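You operate a simulated robot arm through the tools that you are given. There is no shell and no other tool.

You run a simulated robot arm. Do the job below in one go: nothing can be reset, and whatever is moved stays where it is left.

JOB
Set the bench meter to steel and zero it on its test disc.
Fine: gel the probe, touch the disc before you press zero; stand the probe back in its holder. Set down upright: yellow probe.
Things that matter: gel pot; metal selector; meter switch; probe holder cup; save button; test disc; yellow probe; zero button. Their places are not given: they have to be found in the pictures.

Only the result counts: the job must be done as asked and must still hold three seconds after the hand-in. Knocking over, shifting, dropping, spilling or breaking anything else fails it.

ROBOT AND FRAMES
A 7-joint arm with a two-finger gripper, fixed in place. Base frame: the origin is on the floor under the middle of its stand, x ahead of it, y to its left, z up; the work surface is at about z = 0.88. Units: m, degrees, N and s.
With the tool pointing down near the work surface it reaches from about 0.34 to 0.72 m from the base axis. Its first joint turns from -66.0 to 66.0 degrees. Payload 2.45 kg.
The TCP is the grasp point between the finger pads, 0.026 m short of the fingertips. In the tool frame z runs along the fingers and y along their closing line. The gripper opens to 0.096 m; its body begins 0.069 m behind the TCP.
Orientation is that of the tool frame in the base frame, as a unit quaternion [w, x, y, z]. With the fingers straight down and closing along the base's y, the tool's x points along the base's -x, its y along +y and its z along -z.

CONTROLS
- The arm moves only by the tool apply_moves. Its argument "targets" is a list of rows, each a list of 3 entries, a list of its own where there are three numbers: the shift along the base's x, y, z in m, then the turn, a rotation vector about the base's x, y, z in degrees, then the finger opening in m, from 0 to 0.096. In form: [[[x, y, z], [ax, ay, az], grip], ...]. A call has 1 to 20 rows; each row is the pose to reach, as a shift and turn from the pose commanded when the call began. Each row takes 0.2 s and may step no farther than 0.05 m and 8.6 degrees from the row before; otherwise, or with a gripper value out of range, the whole call is refused. Where a pose cannot be reached the arm comes as near as it can. A force on the tool above 40 N (or 10 N above the force at the start of the call, whichever is more), or a blocked arm, ends the call early, and 0.2 s more pass. Each finger travels about 0.05 m/s and halts on what it meets, pressing with about 37 N; the grip force reading is that of the motor and also rises with nothing between the fingers. The clock runs only during rows and for 0.2 s after the last one: add rows that repeat a pose to give the fingers time. It gives the time, the measured TCP pose, the force on the tool (base axes), the opening and the grip force at its end, in the units of the frame above (readings bear some noise), with the torque about the TCP (base axes, N m) and any sound that the robot's microphone picked up.
- Cameras (640 x 400 px; columns grow to the right, rows downward): "scene" is fixed at [0.1631, -0.3883, 1.4195]; the picture's right is [0.71, -0.71, 0.00], its down [-0.44, -0.44, -0.79] and it looks along [0.56, 0.56, -0.62] (base axes); focal length 309 px, centre (320, 200). "wrist" rides on the gripper at [0.082, 0.003, -0.098] in the tool frame; the picture's right is [-0.04, 1.00, 0.00], its down [-0.73, -0.03, -0.68] and it looks along [-0.68, -0.03, 0.73] (tool axes); focal length 256 px, centre (320, 200).
- capture(camera): a new picture of that camera. The clock stands still meanwhile.
- pixel_to_xyz(camera, pixels): for up to 12 pixels [column, row] of the newest picture of that camera ("zoom" is the newest enlarged one), the place [x, y, z] in the base frame of the surface seen there, good to about 0.002 m, but the place of the scene camera against the robot may be out by one fixed shift of up to 0.018 m in any direction. The clock stands still meanwhile.
- zoom(camera, box): a new picture of the part [left, top, right, bottom] of that camera's present view, enlarged. The clock stands still meanwhile.
- hand_in(): hands the job in; it is judged then, once.

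Open the gripper and draw the arm clear of the work before you hand the job in, unless the task says otherwise.

The tools are called after "Request:" by a JSON object that holds its "fn" and its "kwargs". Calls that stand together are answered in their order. apply_moves: Moves the arm, as the interface text tells. Its arguments: {"type":"object","properties":{"targets":{"type":"array"}},"required":["targets"]} The other tools are called the same way: capture (camera) takes a picture; pixel_to_xyz (camera, pixels) gives the place of the surface under pixels of a picture; zoom (camera, box) takes an enlarged picture of a part of a camera's view; hand_in () hands the job in.

At the start:

```text
time: 0.0
tool_pos: [0.3625, -0.1746, 1.2142]
ee_rot: [0.0, 0.0, 1.0, 0.001]
ft_force: [0.3, 0.0, 0.4]
wrist_torque: [-0.03, -0.02, 0.02]
width: 0.0959
grasp_force: 0.1
```

scene: 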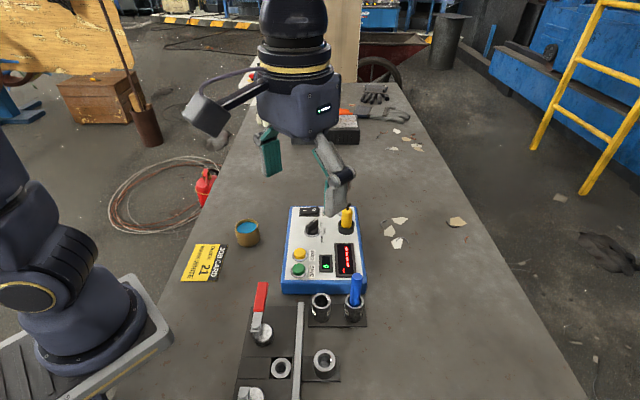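
wrist: 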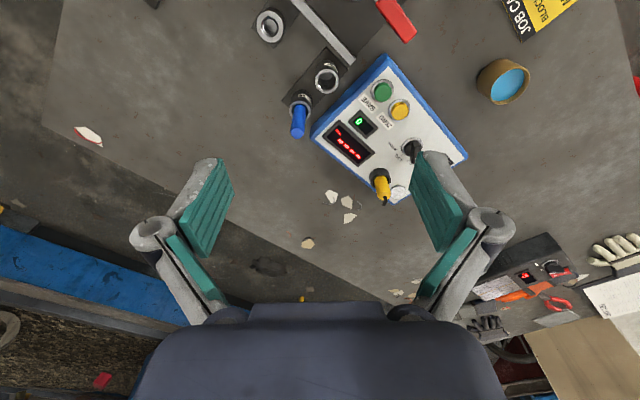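

I start by enlarging the meter in both pictures: in the scene view it is at about (323,250), in the wrist view at about (390,130).

Request:
{"fn": "zoom", "kwargs": {"camera": "scene", "box": [220, 190, 400, 310]}}

Request:
{"fn": "zoom", "kwargs": {"camera": "wrist", "box": [240, 40, 540, 220]}}

```text
3.33 times, centred on (310, 250) of scene
```

zoom: 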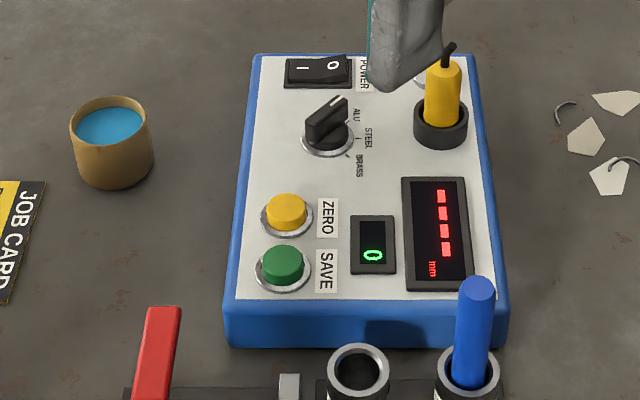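

```text
2.13 times, centred on (390, 130) of wrist
```

zoom: 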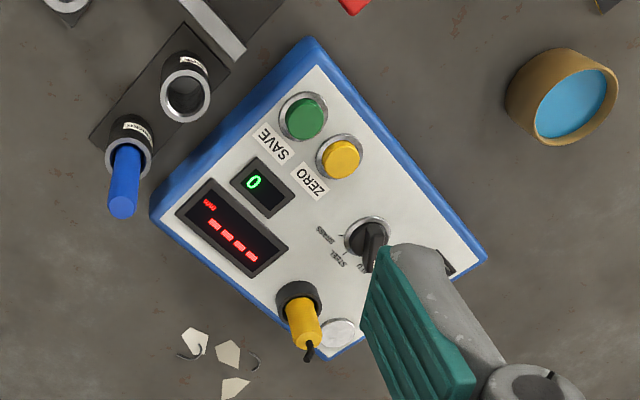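

The meter is lit, the selector seems to stand on ALU, and the disc is partly behind the finger at wrist zoom pixel (338,333). I get rough positions from this wrist zoom before moving for a clearer view.

Request:
{"fn": "pixel_to_xyz", "kwargs": {"camera": "zoom", "pixels": [[303, 117], [343, 159], [372, 235], [300, 295], [308, 345], [338, 333], [572, 100], [315, 60], [165, 210], [480, 258], [325, 350], [263, 185]]}}

Request:
{"fn": "pixel_to_xyz", "kwargs": {"camera": "wrist", "pixels": [[298, 122], [327, 78], [270, 26], [505, 85], [395, 20], [330, 40], [345, 217], [540, 20], [520, 270]]}}

```text
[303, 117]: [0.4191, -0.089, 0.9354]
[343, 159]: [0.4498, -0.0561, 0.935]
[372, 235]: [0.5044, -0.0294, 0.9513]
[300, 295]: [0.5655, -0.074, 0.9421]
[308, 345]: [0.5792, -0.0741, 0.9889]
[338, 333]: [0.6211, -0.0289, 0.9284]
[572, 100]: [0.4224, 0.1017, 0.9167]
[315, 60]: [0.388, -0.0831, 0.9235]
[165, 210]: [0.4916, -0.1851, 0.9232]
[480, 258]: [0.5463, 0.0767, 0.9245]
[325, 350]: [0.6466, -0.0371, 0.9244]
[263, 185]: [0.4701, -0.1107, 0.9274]
```

```text
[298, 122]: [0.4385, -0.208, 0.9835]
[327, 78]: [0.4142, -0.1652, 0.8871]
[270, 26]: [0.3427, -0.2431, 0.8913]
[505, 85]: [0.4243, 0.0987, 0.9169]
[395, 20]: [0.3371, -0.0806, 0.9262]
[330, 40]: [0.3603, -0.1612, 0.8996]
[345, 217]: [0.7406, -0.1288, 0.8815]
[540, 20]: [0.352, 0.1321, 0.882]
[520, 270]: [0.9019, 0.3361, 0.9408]
```

Positions show the meter lies turned about 45° in the base frame (long edge along [0.71,0.71]). I turn the tool +45° about z and lower it a bit so the wrist camera looks along the meter.

Request:
{"fn": "apply_moves", "kwargs": {"targets": [[[0.005, 0.003, -0.02], [0, 0, 7.5], 0.096], [[0.01, 0.006, -0.04], [0, 0, 15], 0.096], [[0.015, 0.01, -0.06], [0, 0, 22.5], 0.096], [[0.02, 0.014, -0.08], [0, 0, 30], 0.096], [[0.025, 0.017, -0.1], [0, 0, 37.5], 0.096], [[0.03, 0.02, -0.12], [0, 0, 45], 0.096]]}}

Request:
{"fn": "capture", "kwargs": {"camera": "wrist"}}

Request:
{"fn": "capture", "kwargs": {"camera": "scene"}}

```text
time: 1.4
tool_pos: [0.3929, -0.1564, 1.0939]
ee_rot: [0.0, -0.384, 0.923, 0.0]
ft_force: [-0.5, 1.0, -0.3]
wrist_torque: [0.0, 0.01, 0.02]
width: 0.096
grasp_force: 0.1
```

```text
taken
```

wrist: 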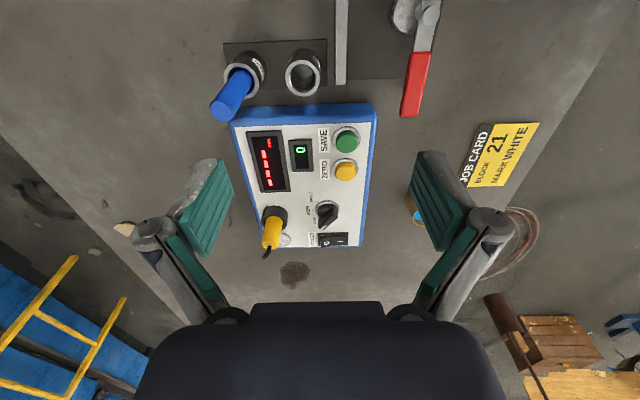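

```text
taken
```

scene: 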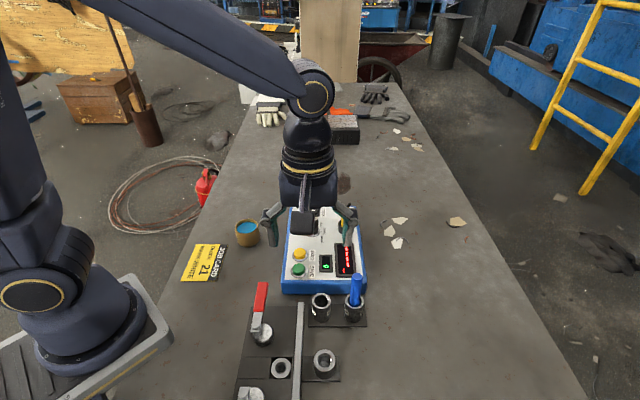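

The meter now lies upright between the pads at wrist (300,175). I enlarge it for the selector, switch and disc details.

Request:
{"fn": "zoom", "kwargs": {"camera": "wrist", "box": [220, 95, 400, 265]}}

Request:
{"fn": "zoom", "kwargs": {"camera": "wrist", "box": [250, 180, 370, 255]}}

```text
2.35 times, centred on (310, 180) of wrist
```

zoom: 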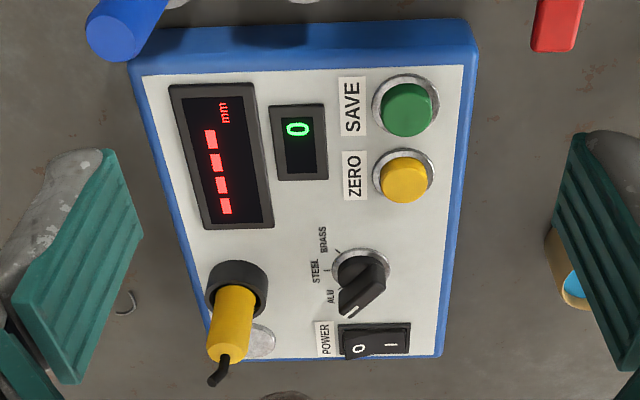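

```text
5.33 times, centred on (310, 218) of wrist
```

zoom: 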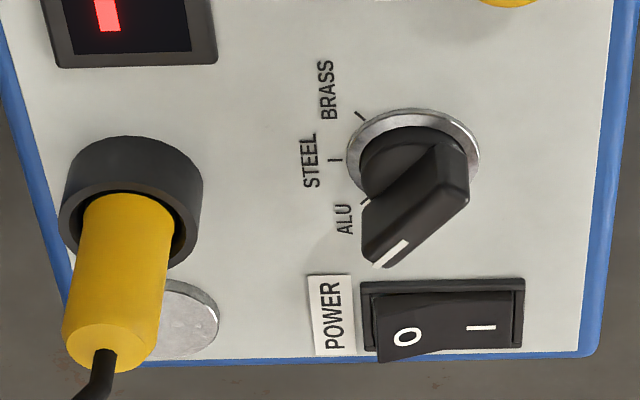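

The white mark points to the ALU tick, and STEEL is one tick clockwise (seen from above); the power rocker is pressed to I. I measure the knob, probe, cup and disc on this last zoom.

Request:
{"fn": "pixel_to_xyz", "kwargs": {"camera": "zoom", "pixels": [[390, 252], [378, 266], [404, 240], [460, 170], [466, 190], [445, 150], [410, 200], [337, 160], [364, 203], [360, 115], [355, 140], [470, 130]]}}

Request:
{"fn": "pixel_to_xyz", "kwargs": {"camera": "zoom", "pixels": [[105, 355], [130, 200], [130, 145], [65, 210], [200, 180], [190, 310], [218, 325], [180, 352], [120, 270], [70, 330], [155, 335], [100, 380]]}}

```text
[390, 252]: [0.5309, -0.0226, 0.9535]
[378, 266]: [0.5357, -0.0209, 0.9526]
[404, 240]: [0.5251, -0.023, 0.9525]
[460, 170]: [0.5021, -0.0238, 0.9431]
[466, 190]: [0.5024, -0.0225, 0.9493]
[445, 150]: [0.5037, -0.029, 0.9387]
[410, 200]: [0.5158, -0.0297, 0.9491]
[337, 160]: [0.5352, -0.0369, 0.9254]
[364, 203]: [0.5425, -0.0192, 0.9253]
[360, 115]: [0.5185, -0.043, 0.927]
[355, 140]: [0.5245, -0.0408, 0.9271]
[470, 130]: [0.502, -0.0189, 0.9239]
```

```text
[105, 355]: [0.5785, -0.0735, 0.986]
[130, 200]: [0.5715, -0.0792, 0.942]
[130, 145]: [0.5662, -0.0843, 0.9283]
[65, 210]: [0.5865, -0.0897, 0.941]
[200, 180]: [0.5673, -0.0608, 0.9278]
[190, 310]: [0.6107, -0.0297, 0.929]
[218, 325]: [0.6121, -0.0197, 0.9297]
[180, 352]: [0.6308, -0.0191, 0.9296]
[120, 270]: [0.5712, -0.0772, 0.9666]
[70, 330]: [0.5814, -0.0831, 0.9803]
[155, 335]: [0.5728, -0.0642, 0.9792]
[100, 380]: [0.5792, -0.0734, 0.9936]
```

Knob centre comes out near (0.518,-0.020), bar along +x with its top at z≈0.954; the probe axis is near (0.579,-0.0735) with top ≈0.988. I turn the tool back to close along y and hover over the knob to check the alignment.

Request:
{"fn": "apply_moves", "kwargs": {"targets": [[[0.021, 0.022, 0.0], [0, 0, -7.5], 0.096], [[0.042, 0.044, 0.0], [0, 0, -15], 0.096], [[0.063, 0.066, 0.0], [0, 0, -22.5], 0.096], [[0.084, 0.088, 0.0], [0, 0, -30], 0.08], [[0.105, 0.111, -0.01], [0, 0, -37.5], 0.07], [[0.126, 0.1336, -0.03], [0, 0, -45], 0.06], [[0.126, 0.1336, -0.055], [0, 0, -45], 0.06]]}}

Request:
{"fn": "capture", "kwargs": {"camera": "wrist"}}

Request:
{"fn": "zoom", "kwargs": {"camera": "scene", "box": [220, 150, 400, 310]}}

```text
time: 3.0
tool_pos: [0.5194, -0.0219, 1.0392]
ee_rot: [0.0, 0.001, 1.0, 0.0]
ft_force: [0.4, 0.0, 0.0]
wrist_torque: [0.03, 0.0, -0.02]
width: 0.06
grasp_force: 0.0
```

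```text
taken
```

wrist: 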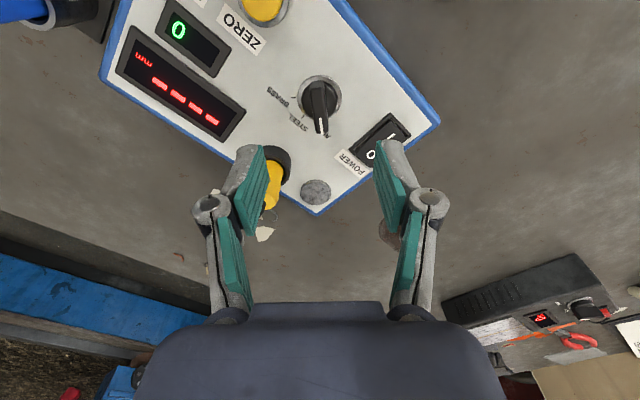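

```text
2.50 times, centred on (310, 230) of scene
```

zoom: 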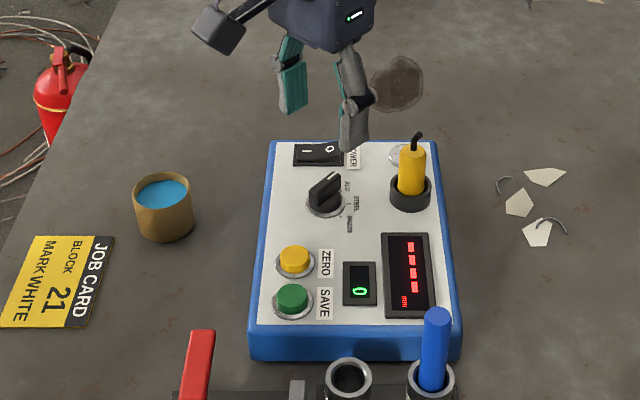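

The knob is at wrist (320,100), the disc at (317,192). I zoom there to measure bar direction and the disc precisely.

Request:
{"fn": "zoom", "kwargs": {"camera": "wrist", "box": [240, 65, 400, 215]}}

```text
2.67 times, centred on (320, 140) of wrist
```

zoom: 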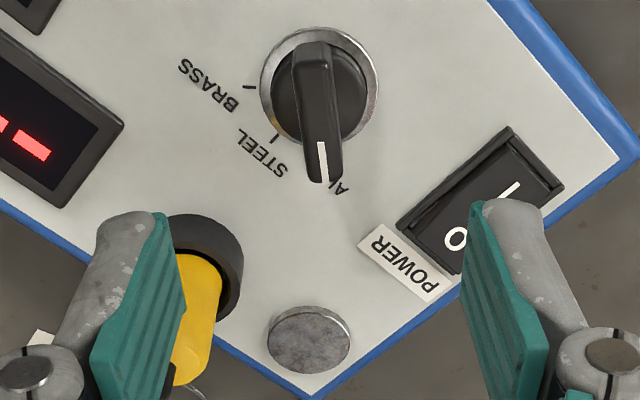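

Request:
{"fn": "pixel_to_xyz", "kwargs": {"camera": "zoom", "pixels": [[293, 48], [331, 48], [306, 180], [342, 178], [320, 150], [315, 60], [263, 92], [378, 90], [248, 87], [275, 138], [320, 30], [318, 100]]}}

Request:
{"fn": "pixel_to_xyz", "kwargs": {"camera": "zoom", "pixels": [[309, 340], [269, 345], [350, 340], [308, 308], [308, 374], [315, 395], [480, 190], [455, 240], [215, 225], [190, 220], [242, 270], [620, 155]]}}

```text
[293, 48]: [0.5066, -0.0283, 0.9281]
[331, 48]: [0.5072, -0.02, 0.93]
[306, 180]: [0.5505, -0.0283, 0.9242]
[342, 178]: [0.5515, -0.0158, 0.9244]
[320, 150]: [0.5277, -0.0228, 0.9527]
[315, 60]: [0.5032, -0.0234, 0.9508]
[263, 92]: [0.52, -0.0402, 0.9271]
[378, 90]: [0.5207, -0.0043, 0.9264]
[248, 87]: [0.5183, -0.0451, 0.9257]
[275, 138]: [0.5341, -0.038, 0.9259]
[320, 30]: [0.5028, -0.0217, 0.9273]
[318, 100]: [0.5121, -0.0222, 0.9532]
```

```text
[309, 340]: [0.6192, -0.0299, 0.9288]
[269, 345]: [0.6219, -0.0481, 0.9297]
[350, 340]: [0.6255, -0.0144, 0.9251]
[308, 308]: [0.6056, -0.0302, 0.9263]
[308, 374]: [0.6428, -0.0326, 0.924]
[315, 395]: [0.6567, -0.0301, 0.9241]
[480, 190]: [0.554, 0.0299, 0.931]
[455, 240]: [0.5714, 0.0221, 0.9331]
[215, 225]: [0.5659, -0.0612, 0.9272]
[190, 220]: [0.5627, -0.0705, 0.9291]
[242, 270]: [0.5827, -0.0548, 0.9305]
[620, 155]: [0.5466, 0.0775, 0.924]
```

The knob's bezel centre is (0.520,-0.0223), bar along x about 10 mm wide with top z≈0.953; disc centre is near (0.62,-0.03). I narrow the fingers to 0.04 and go down around the bar with the tips at about z=0.944.

Request:
{"fn": "apply_moves", "kwargs": {"targets": [[[0.0015, -0.0013, -0.015], [0, 0, 0], 0.05], [[0.0015, -0.0013, -0.03], [0, 0, 0], 0.04], [[0.0015, -0.0013, -0.045], [0, 0, 0], 0.04], [[0.0015, -0.0013, -0.06], [0, 0, 0], 0.04], [[0.0015, -0.0013, -0.069], [0, 0, 0], 0.04]]}}

Request:
{"fn": "capture", "kwargs": {"camera": "wrist"}}

Request:
{"fn": "zoom", "kwargs": {"camera": "scene", "box": [260, 170, 380, 270]}}

```text
time: 4.2
tool_pos: [0.5209, -0.0229, 0.9705]
ee_rot: [0.0, 0.0, 1.0, 0.0]
ft_force: [0.0, 0.5, -0.1]
wrist_torque: [0.03, -0.01, -0.02]
width: 0.0401
grasp_force: 0.1
```

```text
taken
```

wrist: 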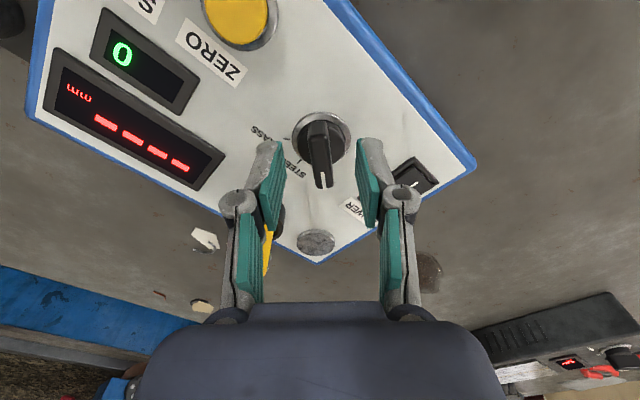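

```text
4.00 times, centred on (320, 220) of scene
```

zoom: 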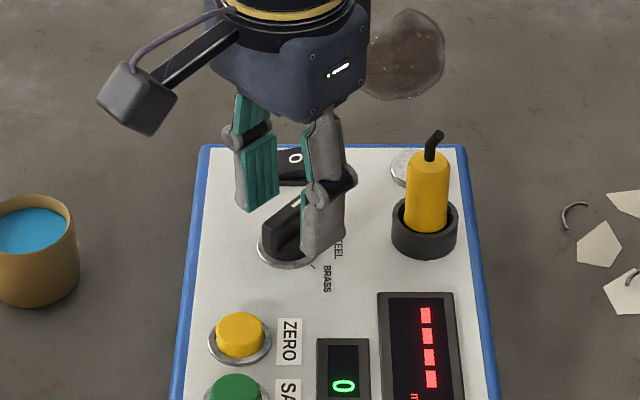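

The bar sits centred between the pads at (320,165). I close on it.

Request:
{"fn": "apply_moves", "kwargs": {"targets": [[[0, 0, 0], [0, 0, 0], 0.025], [[0, 0, 0], [0, 0, 0], 0.012], [[0, 0, 0], [0, 0, 0], 0.006], [[0, 0, 0], [0, 0, 0], 0.006]]}}

Request:
{"fn": "capture", "kwargs": {"camera": "wrist"}}

```text
time: 5.2
tool_pos: [0.5216, -0.023, 0.9704]
ee_rot: [0.0, 0.0, 1.0, 0.0]
ft_force: [1.1, 6.5, -2.4]
wrist_torque: [0.13, -0.27, 0.03]
width: 0.0108
grasp_force: 37.8
```

```text
taken
```

wrist: 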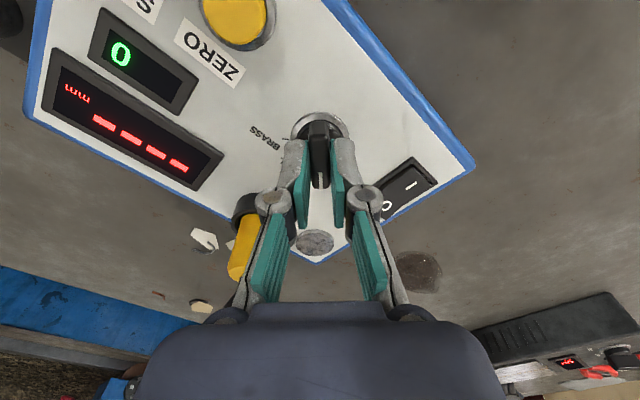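

The bar is gripped (opening 0.0108). I turn the tool clockwise in small steps towards STEEL.

Request:
{"fn": "apply_moves", "kwargs": {"targets": [[[0, 0.0003, 0], [0, 0, -7.5], 0.006], [[0, 0.0003, 0], [0, 0, -15], 0.006], [[0, 0.0003, 0], [0, 0, -22.5], 0.006]]}}

Request:
{"fn": "capture", "kwargs": {"camera": "wrist"}}

```text
time: 6.0
tool_pos: [0.5213, -0.0236, 0.97]
ee_rot: [0.001, 0.196, 0.981, 0.0]
ft_force: [10.7, 4.4, -16.1]
wrist_torque: [0.22, -0.06, -0.03]
width: 0.0109
grasp_force: 38.4
```

```text
taken
```

wrist: 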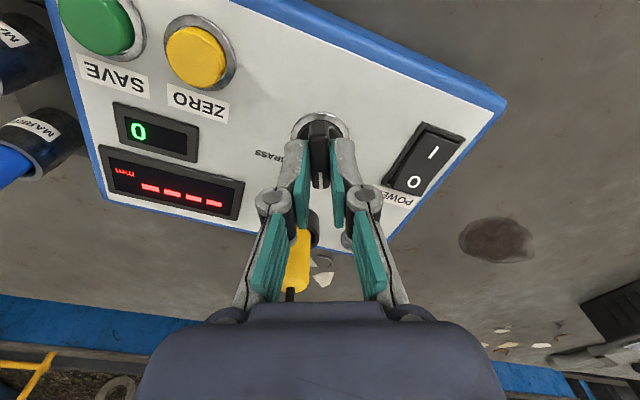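

The knob follows the gripper (the bar still lies between the pads at (320,155)); some side load has built up, so I ease the position slightly while turning the remaining 22.5°.

Request:
{"fn": "apply_moves", "kwargs": {"targets": [[[0.0003, 0.0002, -0.0004], [0, 0, -7.5], 0.006], [[0.0004, 0.0002, -0.0006], [0, 0, -15], 0.006], [[0.0004, 0.0002, -0.0006], [0, 0, -22.5], 0.006], [[0.0004, 0.0002, -0.0006], [0, 0, -22.5], 0.006]]}}

Request:
{"fn": "capture", "kwargs": {"camera": "wrist"}}

Request:
{"fn": "zoom", "kwargs": {"camera": "scene", "box": [260, 170, 380, 270]}}

```text
time: 7.0
tool_pos: [0.5205, -0.0226, 0.9698]
ee_rot: [0.001, 0.383, 0.924, 0.0]
ft_force: [10.2, 4.8, -12.5]
wrist_torque: [-0.37, -0.68, 0.03]
width: 0.0111
grasp_force: 38.5
```

```text
taken
```

wrist: 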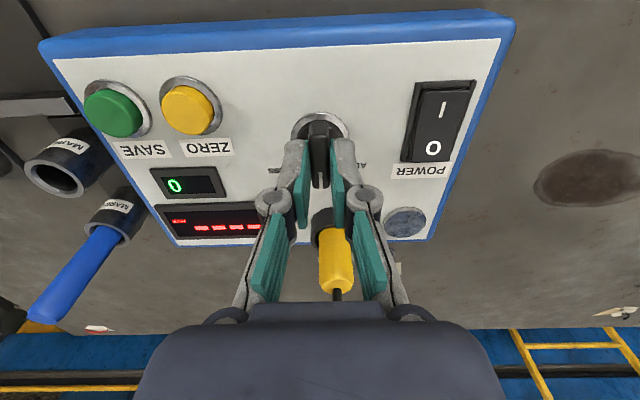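

```text
4.00 times, centred on (320, 220) of scene
```

zoom: 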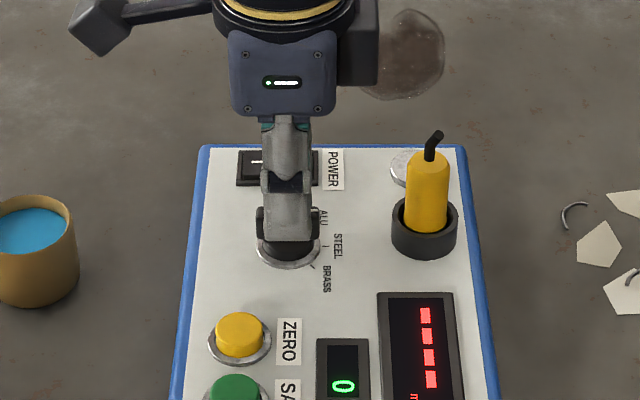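

The bar now points straight at STEEL. I open gently to 0.04 and rise to check the setting.

Request:
{"fn": "apply_moves", "kwargs": {"targets": [[[0, 0, 0], [0, 0, 0], 0.025], [[0, 0, 0], [0, 0, 0], 0.04], [[0, 0, 0], [0, 0, 0], 0.04], [[0, 0, 0.02], [0, 0, 0], 0.04], [[0, 0, 0.05], [0, 0, 0], 0.05], [[0, 0, 0.08], [0, 0, 0], 0.06]]}}

Request:
{"fn": "capture", "kwargs": {"camera": "wrist"}}

Request:
{"fn": "zoom", "kwargs": {"camera": "scene", "box": [260, 170, 380, 270]}}

```text
time: 8.4
tool_pos: [0.5202, -0.024, 1.0482]
ee_rot: [0.0, 0.382, 0.924, 0.0]
ft_force: [-0.1, -0.8, 0.3]
wrist_torque: [0.02, -0.01, 0.02]
width: 0.0597
grasp_force: 0.0
```

```text
taken
```

wrist: 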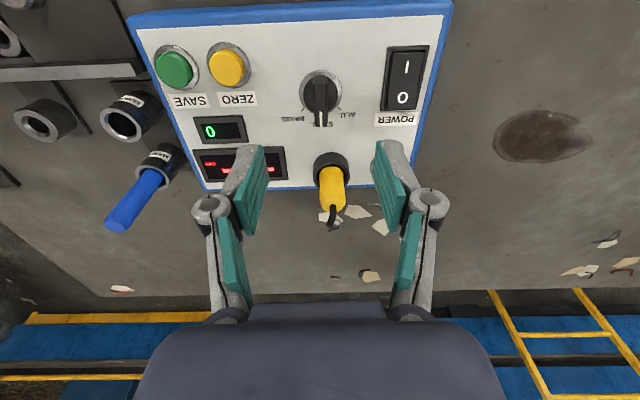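

```text
4.00 times, centred on (320, 220) of scene
```

zoom: 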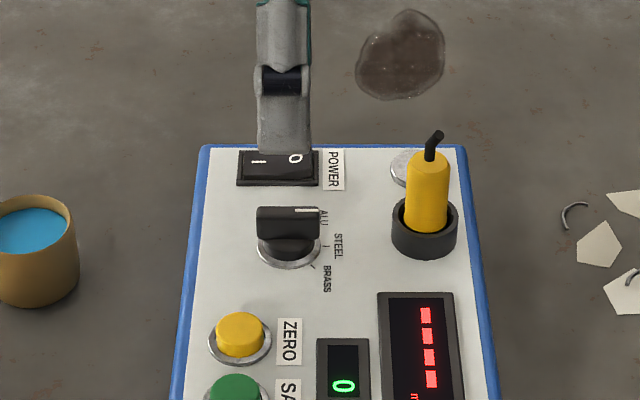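

The selector appears to stand on STEEL; I zoom in on the wrist view to confirm and to measure the probe and cup, which sit centred at (330,185).

Request:
{"fn": "zoom", "kwargs": {"camera": "wrist", "box": [270, 55, 390, 130]}}

Request:
{"fn": "zoom", "kwargs": {"camera": "wrist", "box": [280, 135, 400, 240]}}

```text
5.33 times, centred on (330, 92) of wrist
```

zoom: 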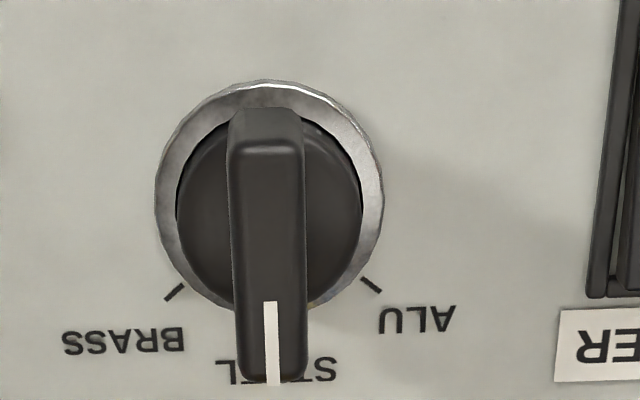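

```text
3.81 times, centred on (340, 188) of wrist
```

zoom: 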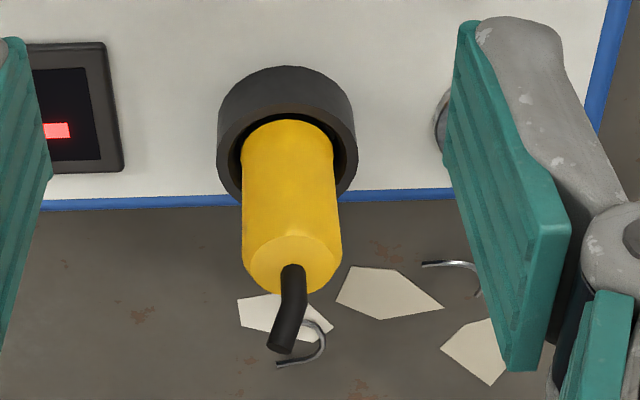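

STEEL is set: the white mark runs straight through the STEEL tick. Now I measure the probe and cup.

Request:
{"fn": "pixel_to_xyz", "kwargs": {"camera": "zoom", "pixels": [[294, 255], [244, 215], [339, 215], [290, 200], [247, 160], [334, 160], [290, 150], [219, 150], [354, 150], [287, 105], [292, 300], [282, 345]]}}

```text
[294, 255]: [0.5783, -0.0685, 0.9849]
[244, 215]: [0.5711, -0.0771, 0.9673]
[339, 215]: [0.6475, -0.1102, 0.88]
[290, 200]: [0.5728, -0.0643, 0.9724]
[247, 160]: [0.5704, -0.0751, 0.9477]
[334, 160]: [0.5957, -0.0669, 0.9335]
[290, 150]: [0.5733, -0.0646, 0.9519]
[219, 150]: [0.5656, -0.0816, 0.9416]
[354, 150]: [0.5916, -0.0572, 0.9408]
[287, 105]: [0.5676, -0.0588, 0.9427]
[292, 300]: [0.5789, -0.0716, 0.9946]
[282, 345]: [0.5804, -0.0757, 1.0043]
```

The probe axis comes out at about (0.5795,-0.072), cup rim at z≈0.942, probe top ≈0.988, cable stub to ≈1.005. I move over it at this height, keeping the same tool turn.

Request:
{"fn": "apply_moves", "kwargs": {"targets": [[[0.02, -0.0163, 0.0], [0, 0, 0], 0.06], [[0.04, -0.0325, 0.0], [0, 0, 0], 0.06], [[0.0586, -0.0488, 0.0], [0, 0, 0], 0.06], [[0.0586, -0.0488, 0.0], [0, 0, 0], 0.06]]}}

Request:
{"fn": "capture", "kwargs": {"camera": "wrist"}}

Request:
{"fn": "zoom", "kwargs": {"camera": "scene", "box": [280, 140, 400, 240]}}

```text
time: 9.4
tool_pos: [0.5785, -0.0715, 1.0485]
ee_rot: [0.0, 0.382, 0.924, 0.0]
ft_force: [-0.6, -0.1, -1.1]
wrist_torque: [0.0, 0.02, -0.02]
width: 0.0602
grasp_force: 0.1
```

```text
taken
```

wrist: 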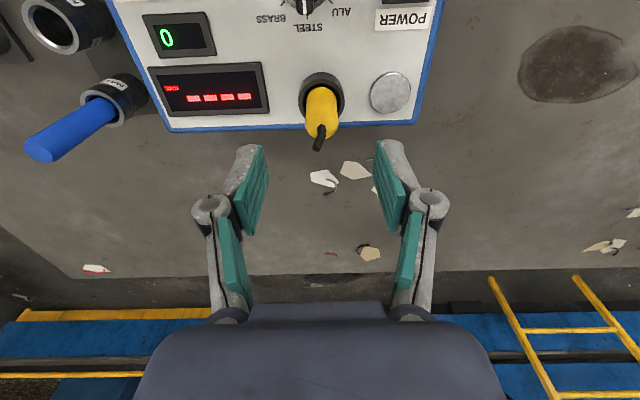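

```text
4.00 times, centred on (340, 190) of scene
```

zoom: 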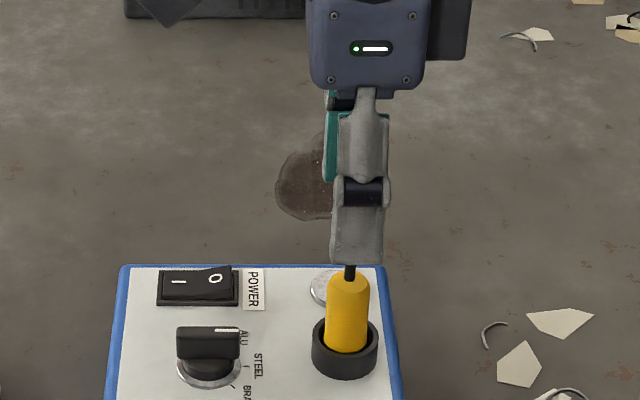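

Disc is fully visible at wrist (391,93) and the probe at (321,110). I zoom to measure both.

Request:
{"fn": "zoom", "kwargs": {"camera": "wrist", "box": [285, 60, 425, 160]}}

```text
4.00 times, centred on (355, 110) of wrist
```

zoom: 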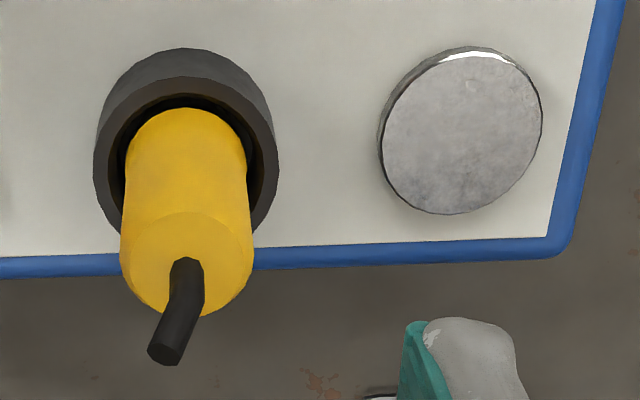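

Request:
{"fn": "pixel_to_xyz", "kwargs": {"camera": "zoom", "pixels": [[462, 132], [384, 140], [540, 125], [462, 60], [455, 210], [420, 190], [510, 75], [186, 235], [124, 240], [250, 240], [186, 160], [188, 265]]}}

Request:
{"fn": "pixel_to_xyz", "kwargs": {"camera": "zoom", "pixels": [[186, 215], [186, 118], [186, 82], [98, 170], [274, 175], [170, 350], [130, 280], [240, 280], [150, 300], [165, 130], [112, 200], [265, 200]]}}

```text
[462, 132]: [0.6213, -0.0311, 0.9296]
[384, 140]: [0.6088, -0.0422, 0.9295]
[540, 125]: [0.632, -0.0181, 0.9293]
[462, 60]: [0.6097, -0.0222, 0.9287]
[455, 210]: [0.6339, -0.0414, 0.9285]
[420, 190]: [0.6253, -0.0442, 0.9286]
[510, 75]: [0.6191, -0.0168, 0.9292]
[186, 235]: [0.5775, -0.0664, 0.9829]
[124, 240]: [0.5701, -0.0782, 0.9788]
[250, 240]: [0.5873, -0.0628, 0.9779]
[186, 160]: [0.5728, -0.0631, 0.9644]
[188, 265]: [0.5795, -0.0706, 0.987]
```

```text
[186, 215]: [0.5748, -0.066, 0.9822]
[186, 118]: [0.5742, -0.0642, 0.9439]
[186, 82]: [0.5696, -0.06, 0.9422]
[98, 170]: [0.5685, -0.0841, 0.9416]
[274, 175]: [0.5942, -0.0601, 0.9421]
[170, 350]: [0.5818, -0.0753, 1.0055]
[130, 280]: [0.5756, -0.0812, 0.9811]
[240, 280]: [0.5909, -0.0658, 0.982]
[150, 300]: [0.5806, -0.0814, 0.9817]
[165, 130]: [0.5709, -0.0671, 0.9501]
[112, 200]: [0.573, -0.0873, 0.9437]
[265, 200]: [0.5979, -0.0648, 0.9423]
```

Probe centre ≈(0.581,-0.072), disc centre ≈(0.621,-0.031) at z≈0.9295 (radius ≈0.017). The probe top at (322,125) matches the tool axis within 1 mm, so I descend with opening 0.05 to grip its upper part.

Request:
{"fn": "apply_moves", "kwargs": {"targets": [[[0.0007, 0.0005, -0.015], [0, 0, 0], 0.05], [[0.0007, 0.0005, -0.03], [0, 0, 0], 0.05], [[0.0007, 0.0005, -0.045], [0, 0, 0], 0.05], [[0.0007, 0.0005, -0.06], [0, 0, 0], 0.05], [[0.0007, 0.0005, -0.071], [0, 0, 0], 0.05], [[0.0007, 0.0005, -0.071], [0, 0, 0], 0.05]]}}

Request:
{"fn": "capture", "kwargs": {"camera": "wrist"}}

Request:
{"fn": "zoom", "kwargs": {"camera": "scene", "box": [280, 160, 400, 260]}}

```text
time: 10.8
tool_pos: [0.5788, -0.071, 0.9778]
ee_rot: [0.001, 0.383, 0.924, 0.001]
ft_force: [0.1, -0.3, 0.0]
wrist_torque: [0.0, -0.01, 0.02]
width: 0.05
grasp_force: 0.0
```

```text
taken
```

wrist: 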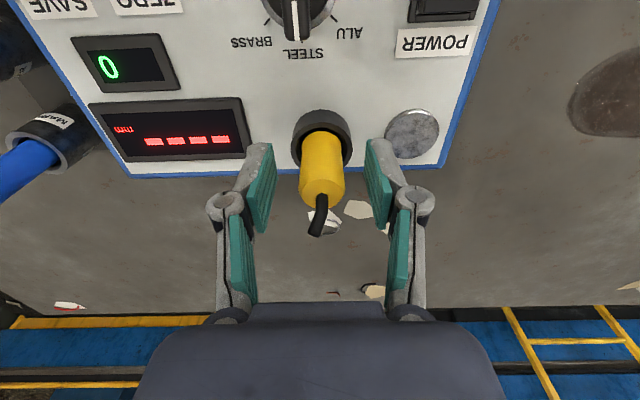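

```text
4.00 times, centred on (340, 210) of scene
```

zoom: 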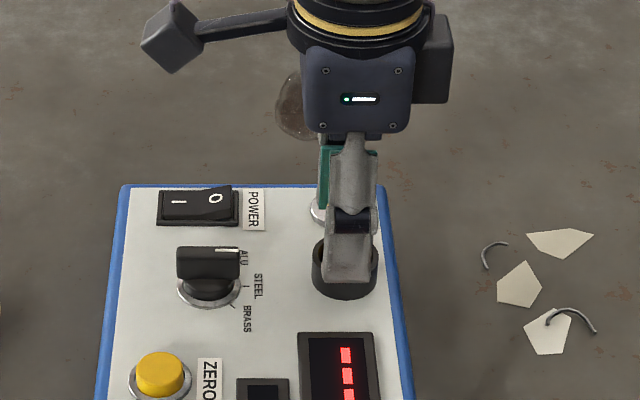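

The probe sits centred between the pads at (321,175). I close on it.

Request:
{"fn": "apply_moves", "kwargs": {"targets": [[[0, 0, 0], [0, 0, 0], 0.035], [[0, 0, 0], [0, 0, 0], 0.025], [[0, 0, 0], [0, 0, 0], 0.017], [[0, 0, 0], [0, 0, 0], 0.015], [[0, 0, 0], [0, 0, 0], 0.015]]}}

Request:
{"fn": "zoom", "kwargs": {"camera": "wrist", "box": [220, 90, 420, 260]}}

```text
time: 12.0
tool_pos: [0.5788, -0.0705, 0.9784]
ee_rot: [0.0, 0.383, 0.924, -0.001]
ft_force: [-0.4, -0.2, 0.2]
wrist_torque: [0.02, 0.02, 0.02]
width: 0.0229
grasp_force: 37.1
```

```text
2.35 times, centred on (320, 175) of wrist
```

zoom: 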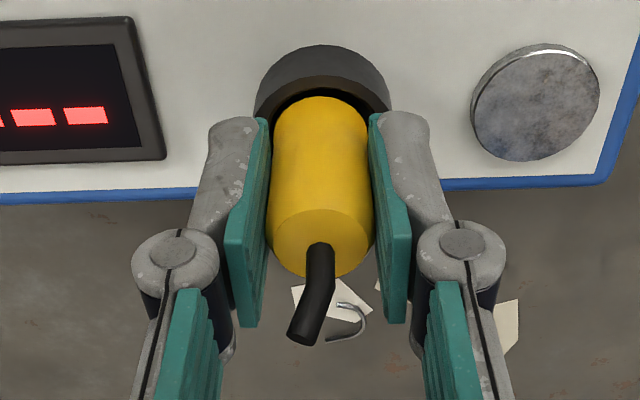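

The probe is gripped (opening 0.0229, 37 N, no side load). I call this pose G and lift straight up.

Request:
{"fn": "apply_moves", "kwargs": {"targets": [[[0, 0, 0.01], [0, 0, 0], 0.015], [[0, 0, 0.02], [0, 0, 0], 0.015], [[0, 0, 0.035], [0, 0, 0], 0.015], [[0, 0, 0.05], [0, 0, 0], 0.015], [[0, 0, 0.07], [0, 0, 0], 0.015], [[0, 0, 0.09], [0, 0, 0], 0.015], [[0, 0, 0.1], [0, 0, 0], 0.015]]}}

Request:
{"fn": "capture", "kwargs": {"camera": "wrist"}}

Request:
{"fn": "capture", "kwargs": {"camera": "scene"}}

Request:
{"fn": "zoom", "kwargs": {"camera": "scene", "box": [280, 140, 400, 240]}}

```text
time: 13.6
tool_pos: [0.5783, -0.0728, 1.0788]
ee_rot: [0.001, 0.383, 0.924, 0.0]
ft_force: [-0.1, -0.4, -0.5]
wrist_torque: [0.02, 0.0, 0.03]
width: 0.023
grasp_force: 37.1
```

```text
taken
```

wrist: 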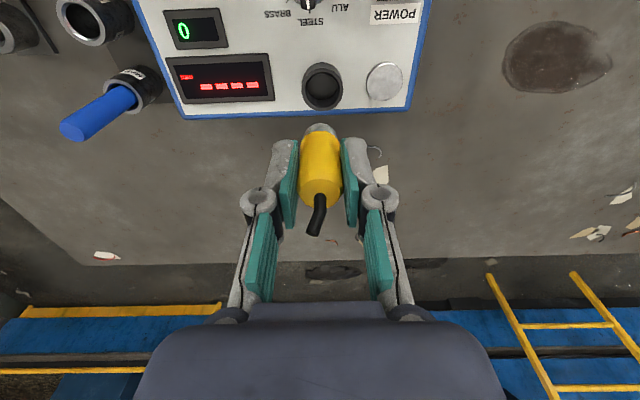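

```text
taken
```

scene: 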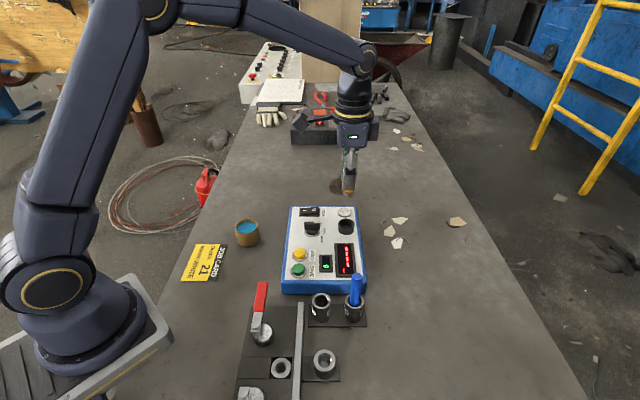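

```text
4.00 times, centred on (340, 190) of scene
```

zoom: 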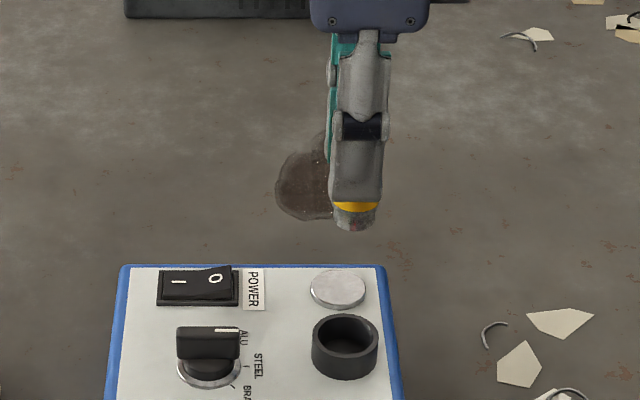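

The probe is out, showing a metal tip at wrist (320,128). I zoom to measure the tip, the empty cup and disc, and the gel pot from the scene picture.

Request:
{"fn": "zoom", "kwargs": {"camera": "wrist", "box": [260, 50, 420, 150]}}

Request:
{"fn": "pixel_to_xyz", "kwargs": {"camera": "scene", "pixels": [[346, 194], [349, 190], [345, 213], [345, 226], [246, 226], [236, 228], [259, 228], [247, 222], [247, 236]]}}

```text
4.00 times, centred on (340, 100) of wrist
```

zoom: 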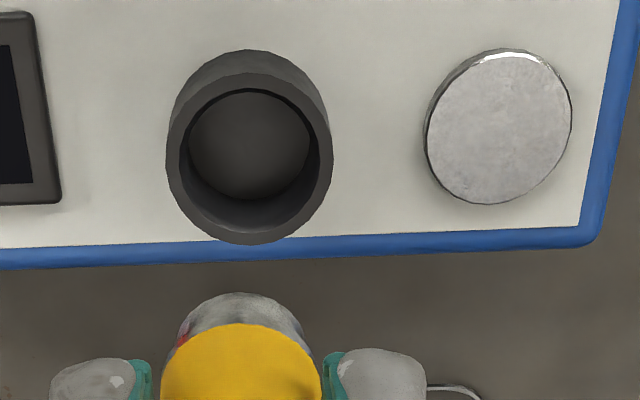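

```text
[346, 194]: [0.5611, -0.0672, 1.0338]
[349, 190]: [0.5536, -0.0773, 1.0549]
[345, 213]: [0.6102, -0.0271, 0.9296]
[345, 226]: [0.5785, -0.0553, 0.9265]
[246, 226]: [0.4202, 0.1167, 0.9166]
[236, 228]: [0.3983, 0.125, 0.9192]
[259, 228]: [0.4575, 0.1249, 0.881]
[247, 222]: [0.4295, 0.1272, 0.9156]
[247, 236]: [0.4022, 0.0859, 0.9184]
```

Request:
{"fn": "pixel_to_xyz", "kwargs": {"camera": "zoom", "pixels": [[242, 297], [242, 315], [205, 310], [285, 310], [248, 145], [170, 150], [331, 150], [248, 76], [245, 240], [498, 125], [428, 135], [570, 118]]}}

Request:
{"fn": "zoom", "kwargs": {"camera": "scene", "box": [310, 150, 380, 200]}}

```text
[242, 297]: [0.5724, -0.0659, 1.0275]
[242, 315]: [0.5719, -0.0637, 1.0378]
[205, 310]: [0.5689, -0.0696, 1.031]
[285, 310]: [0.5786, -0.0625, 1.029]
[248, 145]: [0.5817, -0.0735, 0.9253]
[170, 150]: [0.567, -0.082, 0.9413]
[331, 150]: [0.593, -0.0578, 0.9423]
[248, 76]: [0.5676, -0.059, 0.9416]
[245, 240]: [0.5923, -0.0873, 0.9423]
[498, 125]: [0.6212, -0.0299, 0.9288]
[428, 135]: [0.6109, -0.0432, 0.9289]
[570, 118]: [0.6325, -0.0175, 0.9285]
```

```text
8.00 times, centred on (345, 175) of scene
```

zoom: 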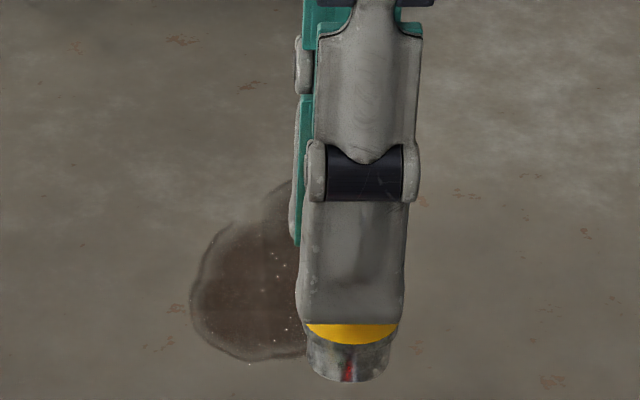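

The tip bottom is about 0.052 below the TCP (tip at z≈1.027 now), the disc centre is (0.6215,-0.030,0.929), and the gel pot lies near (0.423,0.10) with gel at z≈0.916. I carry the probe at this height to above the pot for a closer look.

Request:
{"fn": "apply_moves", "kwargs": {"targets": [[[-0.022, 0.0246, 0], [0, 0, 0], 0.015], [[-0.045, 0.049, 0], [0, 0, 0], 0.015], [[-0.067, 0.074, 0], [0, 0, 0], 0.015], [[-0.089, 0.098, 0], [0, 0, 0], 0.015], [[-0.111, 0.123, 0], [0, 0, 0], 0.015], [[-0.134, 0.147, 0], [0, 0, 0], 0.015], [[-0.156, 0.172, 0], [0, 0, 0], 0.015], [[-0.156, 0.172, 0], [0, 0, 0], 0.015]]}}

Request:
{"fn": "capture", "kwargs": {"camera": "wrist"}}

Request:
{"fn": "capture", "kwargs": {"camera": "scene"}}

```text
time: 15.4
tool_pos: [0.4226, 0.1026, 1.0779]
ee_rot: [0.001, 0.383, 0.924, 0.0]
ft_force: [-0.2, -0.1, -0.2]
wrist_torque: [-0.02, -0.01, 0.01]
width: 0.0231
grasp_force: 37.4
```

```text
taken
```

wrist: 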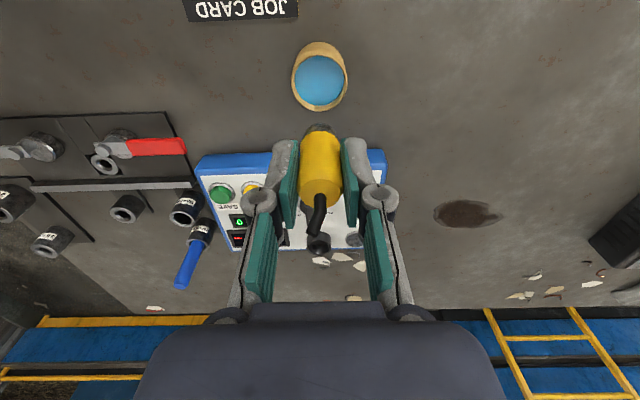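

```text
taken
```

scene: 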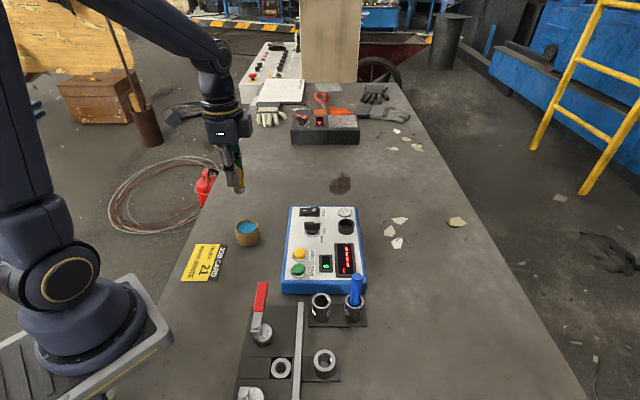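

The pot is at wrist (320,80), nearly under the tool axis. I zoom and measure rim and gel.

Request:
{"fn": "zoom", "kwargs": {"camera": "wrist", "box": [270, 30, 370, 140]}}

```text
3.64 times, centred on (320, 85) of wrist
```

zoom: 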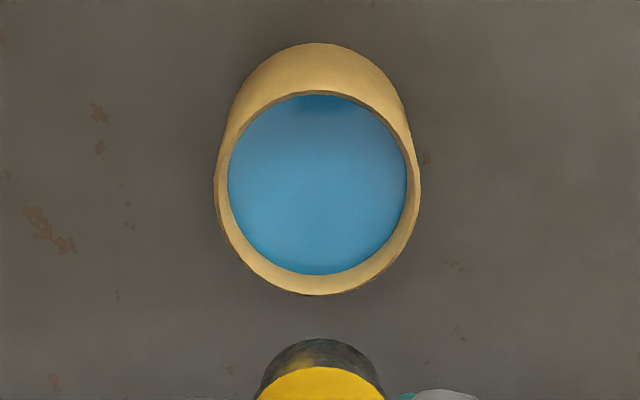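

Request:
{"fn": "pixel_to_xyz", "kwargs": {"camera": "zoom", "pixels": [[318, 185], [222, 185], [412, 185], [318, 93], [318, 282], [232, 185], [402, 185], [318, 110], [318, 265], [318, 345], [285, 355], [360, 355]]}}

```text
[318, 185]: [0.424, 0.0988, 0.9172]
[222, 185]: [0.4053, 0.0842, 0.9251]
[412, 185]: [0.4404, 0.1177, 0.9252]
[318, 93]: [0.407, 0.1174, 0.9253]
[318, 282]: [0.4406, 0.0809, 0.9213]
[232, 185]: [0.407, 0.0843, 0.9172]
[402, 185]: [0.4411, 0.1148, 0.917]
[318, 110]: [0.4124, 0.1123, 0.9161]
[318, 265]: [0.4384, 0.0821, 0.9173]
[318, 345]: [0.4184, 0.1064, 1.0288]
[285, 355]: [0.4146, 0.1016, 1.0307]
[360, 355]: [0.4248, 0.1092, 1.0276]
```

Gel surface is at z≈0.917, rim at z≈0.925, centre (0.4235,0.100), which the probe axis matches. I lower until the tip is just above the gel.

Request:
{"fn": "apply_moves", "kwargs": {"targets": [[[0, 0, -0.03], [0, 0, 0], 0.015], [[0, 0, -0.06], [0, 0, 0], 0.015], [[0, 0, -0.08], [0, 0, 0], 0.015], [[0, 0, -0.095], [0, 0, 0], 0.015], [[0, 0, -0.1], [0, 0, 0], 0.015]]}}

Request:
{"fn": "zoom", "kwargs": {"camera": "wrist", "box": [240, 60, 400, 220]}}

Request:
{"fn": "zoom", "kwargs": {"camera": "scene", "box": [200, 170, 300, 260]}}

```text
time: 16.6
tool_pos: [0.4243, 0.1008, 0.9772]
ee_rot: [0.0, 0.383, 0.924, 0.0]
ft_force: [0.6, 0.6, -1.0]
wrist_torque: [-0.04, 0.0, -0.03]
width: 0.0231
grasp_force: 37.0
```

```text
2.50 times, centred on (320, 140) of wrist
```

zoom: 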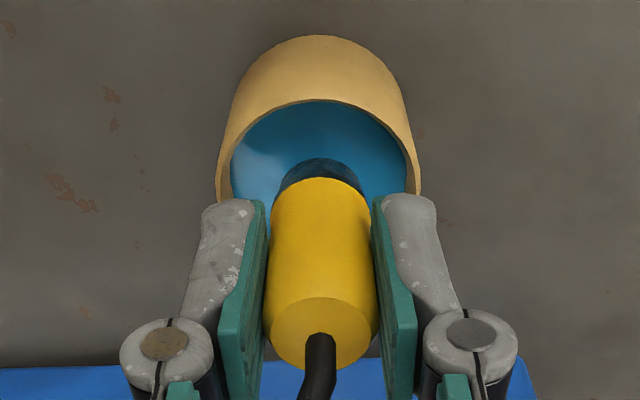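

```text
4.44 times, centred on (250, 215) of scene
```

zoom: 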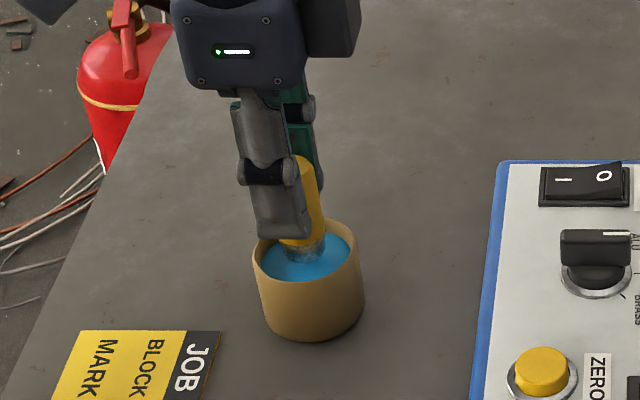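

The tip is centred over the gel, about 8 mm above it, with no contact. I dip it roughly 5 mm into the gel, hold, and look.

Request:
{"fn": "apply_moves", "kwargs": {"targets": [[[0, 0, -0.004], [0, 0, 0], 0.015], [[0, 0, -0.008], [0, 0, 0], 0.015], [[0, 0, -0.011], [0, 0, 0], 0.015], [[0, 0, -0.0135], [0, 0, 0], 0.015], [[0, 0, -0.0135], [0, 0, 0], 0.015]]}}

Request:
{"fn": "zoom", "kwargs": {"camera": "wrist", "box": [240, 60, 400, 220]}}

Request:
{"fn": "zoom", "kwargs": {"camera": "scene", "box": [200, 170, 300, 260]}}

```text
time: 17.8
tool_pos: [0.4239, 0.101, 0.9665]
ee_rot: [0.001, 0.382, 0.924, 0.0]
ft_force: [-5.0, -3.6, 29.9]
wrist_torque: [-0.13, 0.08, -0.04]
width: 0.023
grasp_force: 36.7
```

```text
2.50 times, centred on (320, 140) of wrist
```

zoom: 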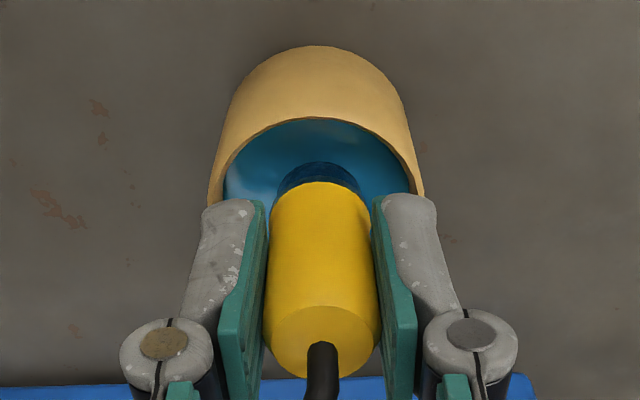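

```text
4.44 times, centred on (250, 215) of scene
```

zoom: 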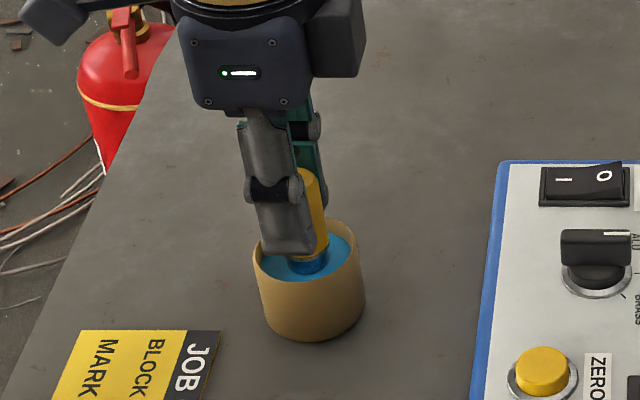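

The gel acts firm (30 N upward), and the tip has turned blue, so it is gelled. I lift straight up out of the pot.

Request:
{"fn": "apply_moves", "kwargs": {"targets": [[[0, 0, 0.005], [0, 0, 0], 0.015], [[0, 0, 0.015], [0, 0, 0], 0.015], [[0, 0, 0.04], [0, 0, 0], 0.015], [[0, 0, 0.075], [0, 0, 0], 0.015], [[0, 0, 0.1135], [0, 0, 0], 0.015], [[0, 0, 0.1135], [0, 0, 0], 0.015]]}}

Request:
{"fn": "capture", "kwargs": {"camera": "wrist"}}

Request:
{"fn": "zoom", "kwargs": {"camera": "scene", "box": [190, 130, 310, 260]}}

Request:
{"fn": "zoom", "kwargs": {"camera": "wrist", "box": [260, 40, 380, 220]}}

```text
time: 19.2
tool_pos: [0.423, 0.1007, 1.0801]
ee_rot: [-0.001, 0.382, 0.924, 0.0]
ft_force: [-1.1, -0.1, -1.5]
wrist_torque: [0.02, 0.0, 0.01]
width: 0.0231
grasp_force: 37.4
```

```text
taken
```

wrist: 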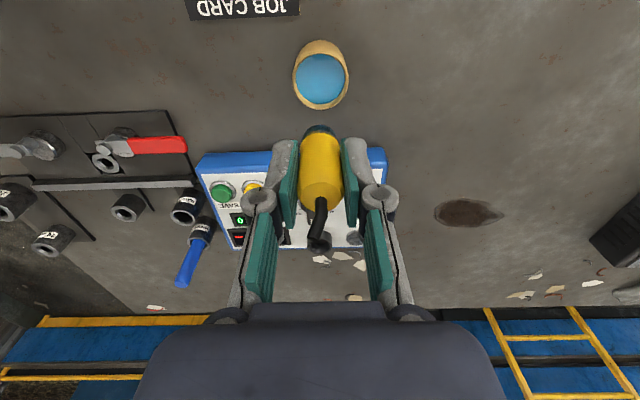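

```text
3.08 times, centred on (250, 195) of scene
```

zoom: 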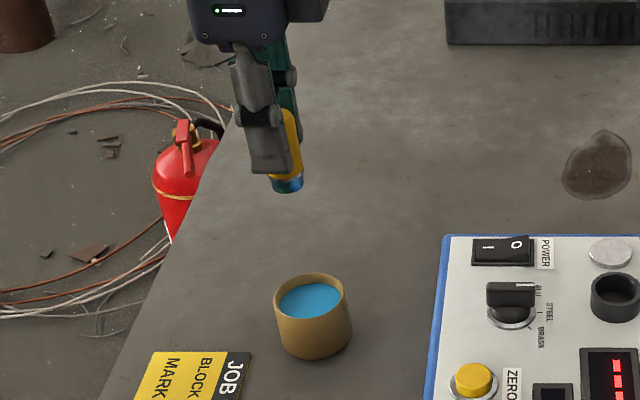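

```text
2.22 times, centred on (320, 130) of wrist
```

zoom: 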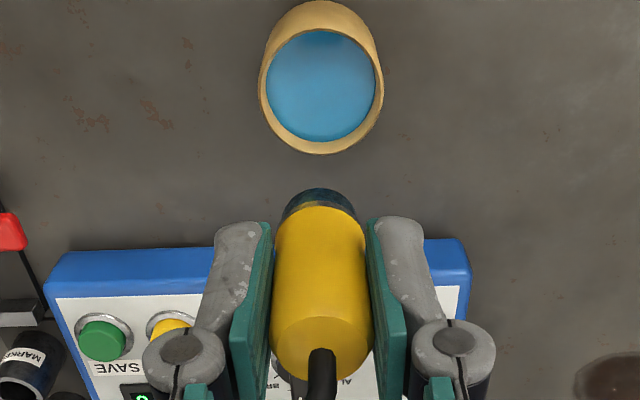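

The tip is blue with gel and the pot stayed put. I check the tip height relative to the TCP in case the probe slid in the grip.

Request:
{"fn": "pixel_to_xyz", "kwargs": {"camera": "zoom", "pixels": [[318, 191], [318, 200], [290, 205], [345, 205], [318, 340], [318, 260], [320, 92]]}}

```text
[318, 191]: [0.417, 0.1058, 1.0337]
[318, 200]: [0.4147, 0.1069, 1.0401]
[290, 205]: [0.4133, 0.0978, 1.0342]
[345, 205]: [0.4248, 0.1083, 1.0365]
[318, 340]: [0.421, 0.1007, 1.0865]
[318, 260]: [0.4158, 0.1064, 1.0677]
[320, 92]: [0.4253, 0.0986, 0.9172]
```

Comparing tip rows (123→125 px), the probe slid up about 2 mm in the grip, so the tip is ≈0.050 below the TCP. I carry it over the disc at this height.

Request:
{"fn": "apply_moves", "kwargs": {"targets": [[[0.033, -0.0217, 0], [0, 0, 0], 0.015], [[0.066, -0.0434, 0], [0, 0, 0], 0.015], [[0.099, -0.0651, 0], [0, 0, 0], 0.015], [[0.132, -0.0868, 0], [0, 0, 0], 0.015], [[0.165, -0.1085, 0], [0, 0, 0], 0.015], [[0.1977, -0.1303, 0], [0, 0, 0], 0.015], [[0.1977, -0.1303, -0.03], [0, 0, 0], 0.015], [[0.1977, -0.1303, -0.06], [0, 0, 0], 0.015], [[0.1977, -0.1303, -0.07], [0, 0, 0], 0.015], [[0.1977, -0.1303, -0.07], [0, 0, 0], 0.015]]}}

Request:
{"fn": "capture", "kwargs": {"camera": "wrist"}}

Request:
{"fn": "zoom", "kwargs": {"camera": "scene", "box": [280, 150, 400, 300]}}

```text
time: 21.4
tool_pos: [0.6215, -0.0298, 1.0096]
ee_rot: [0.0, 0.383, 0.924, 0.0]
ft_force: [0.2, -0.9, -1.3]
wrist_torque: [0.0, 0.02, 0.03]
width: 0.0232
grasp_force: 37.0
```

```text
taken
```

wrist: 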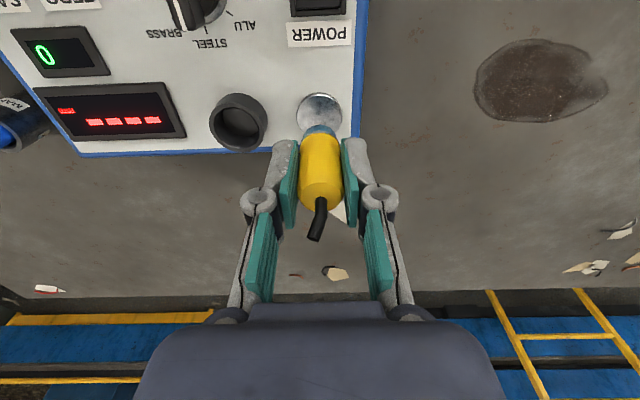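

```text
2.67 times, centred on (340, 225) of scene
```

zoom: 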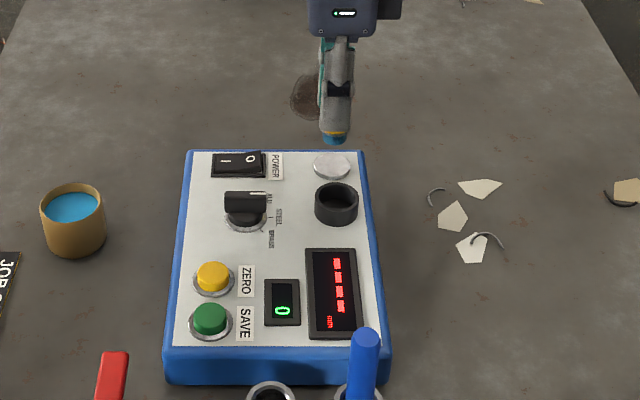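

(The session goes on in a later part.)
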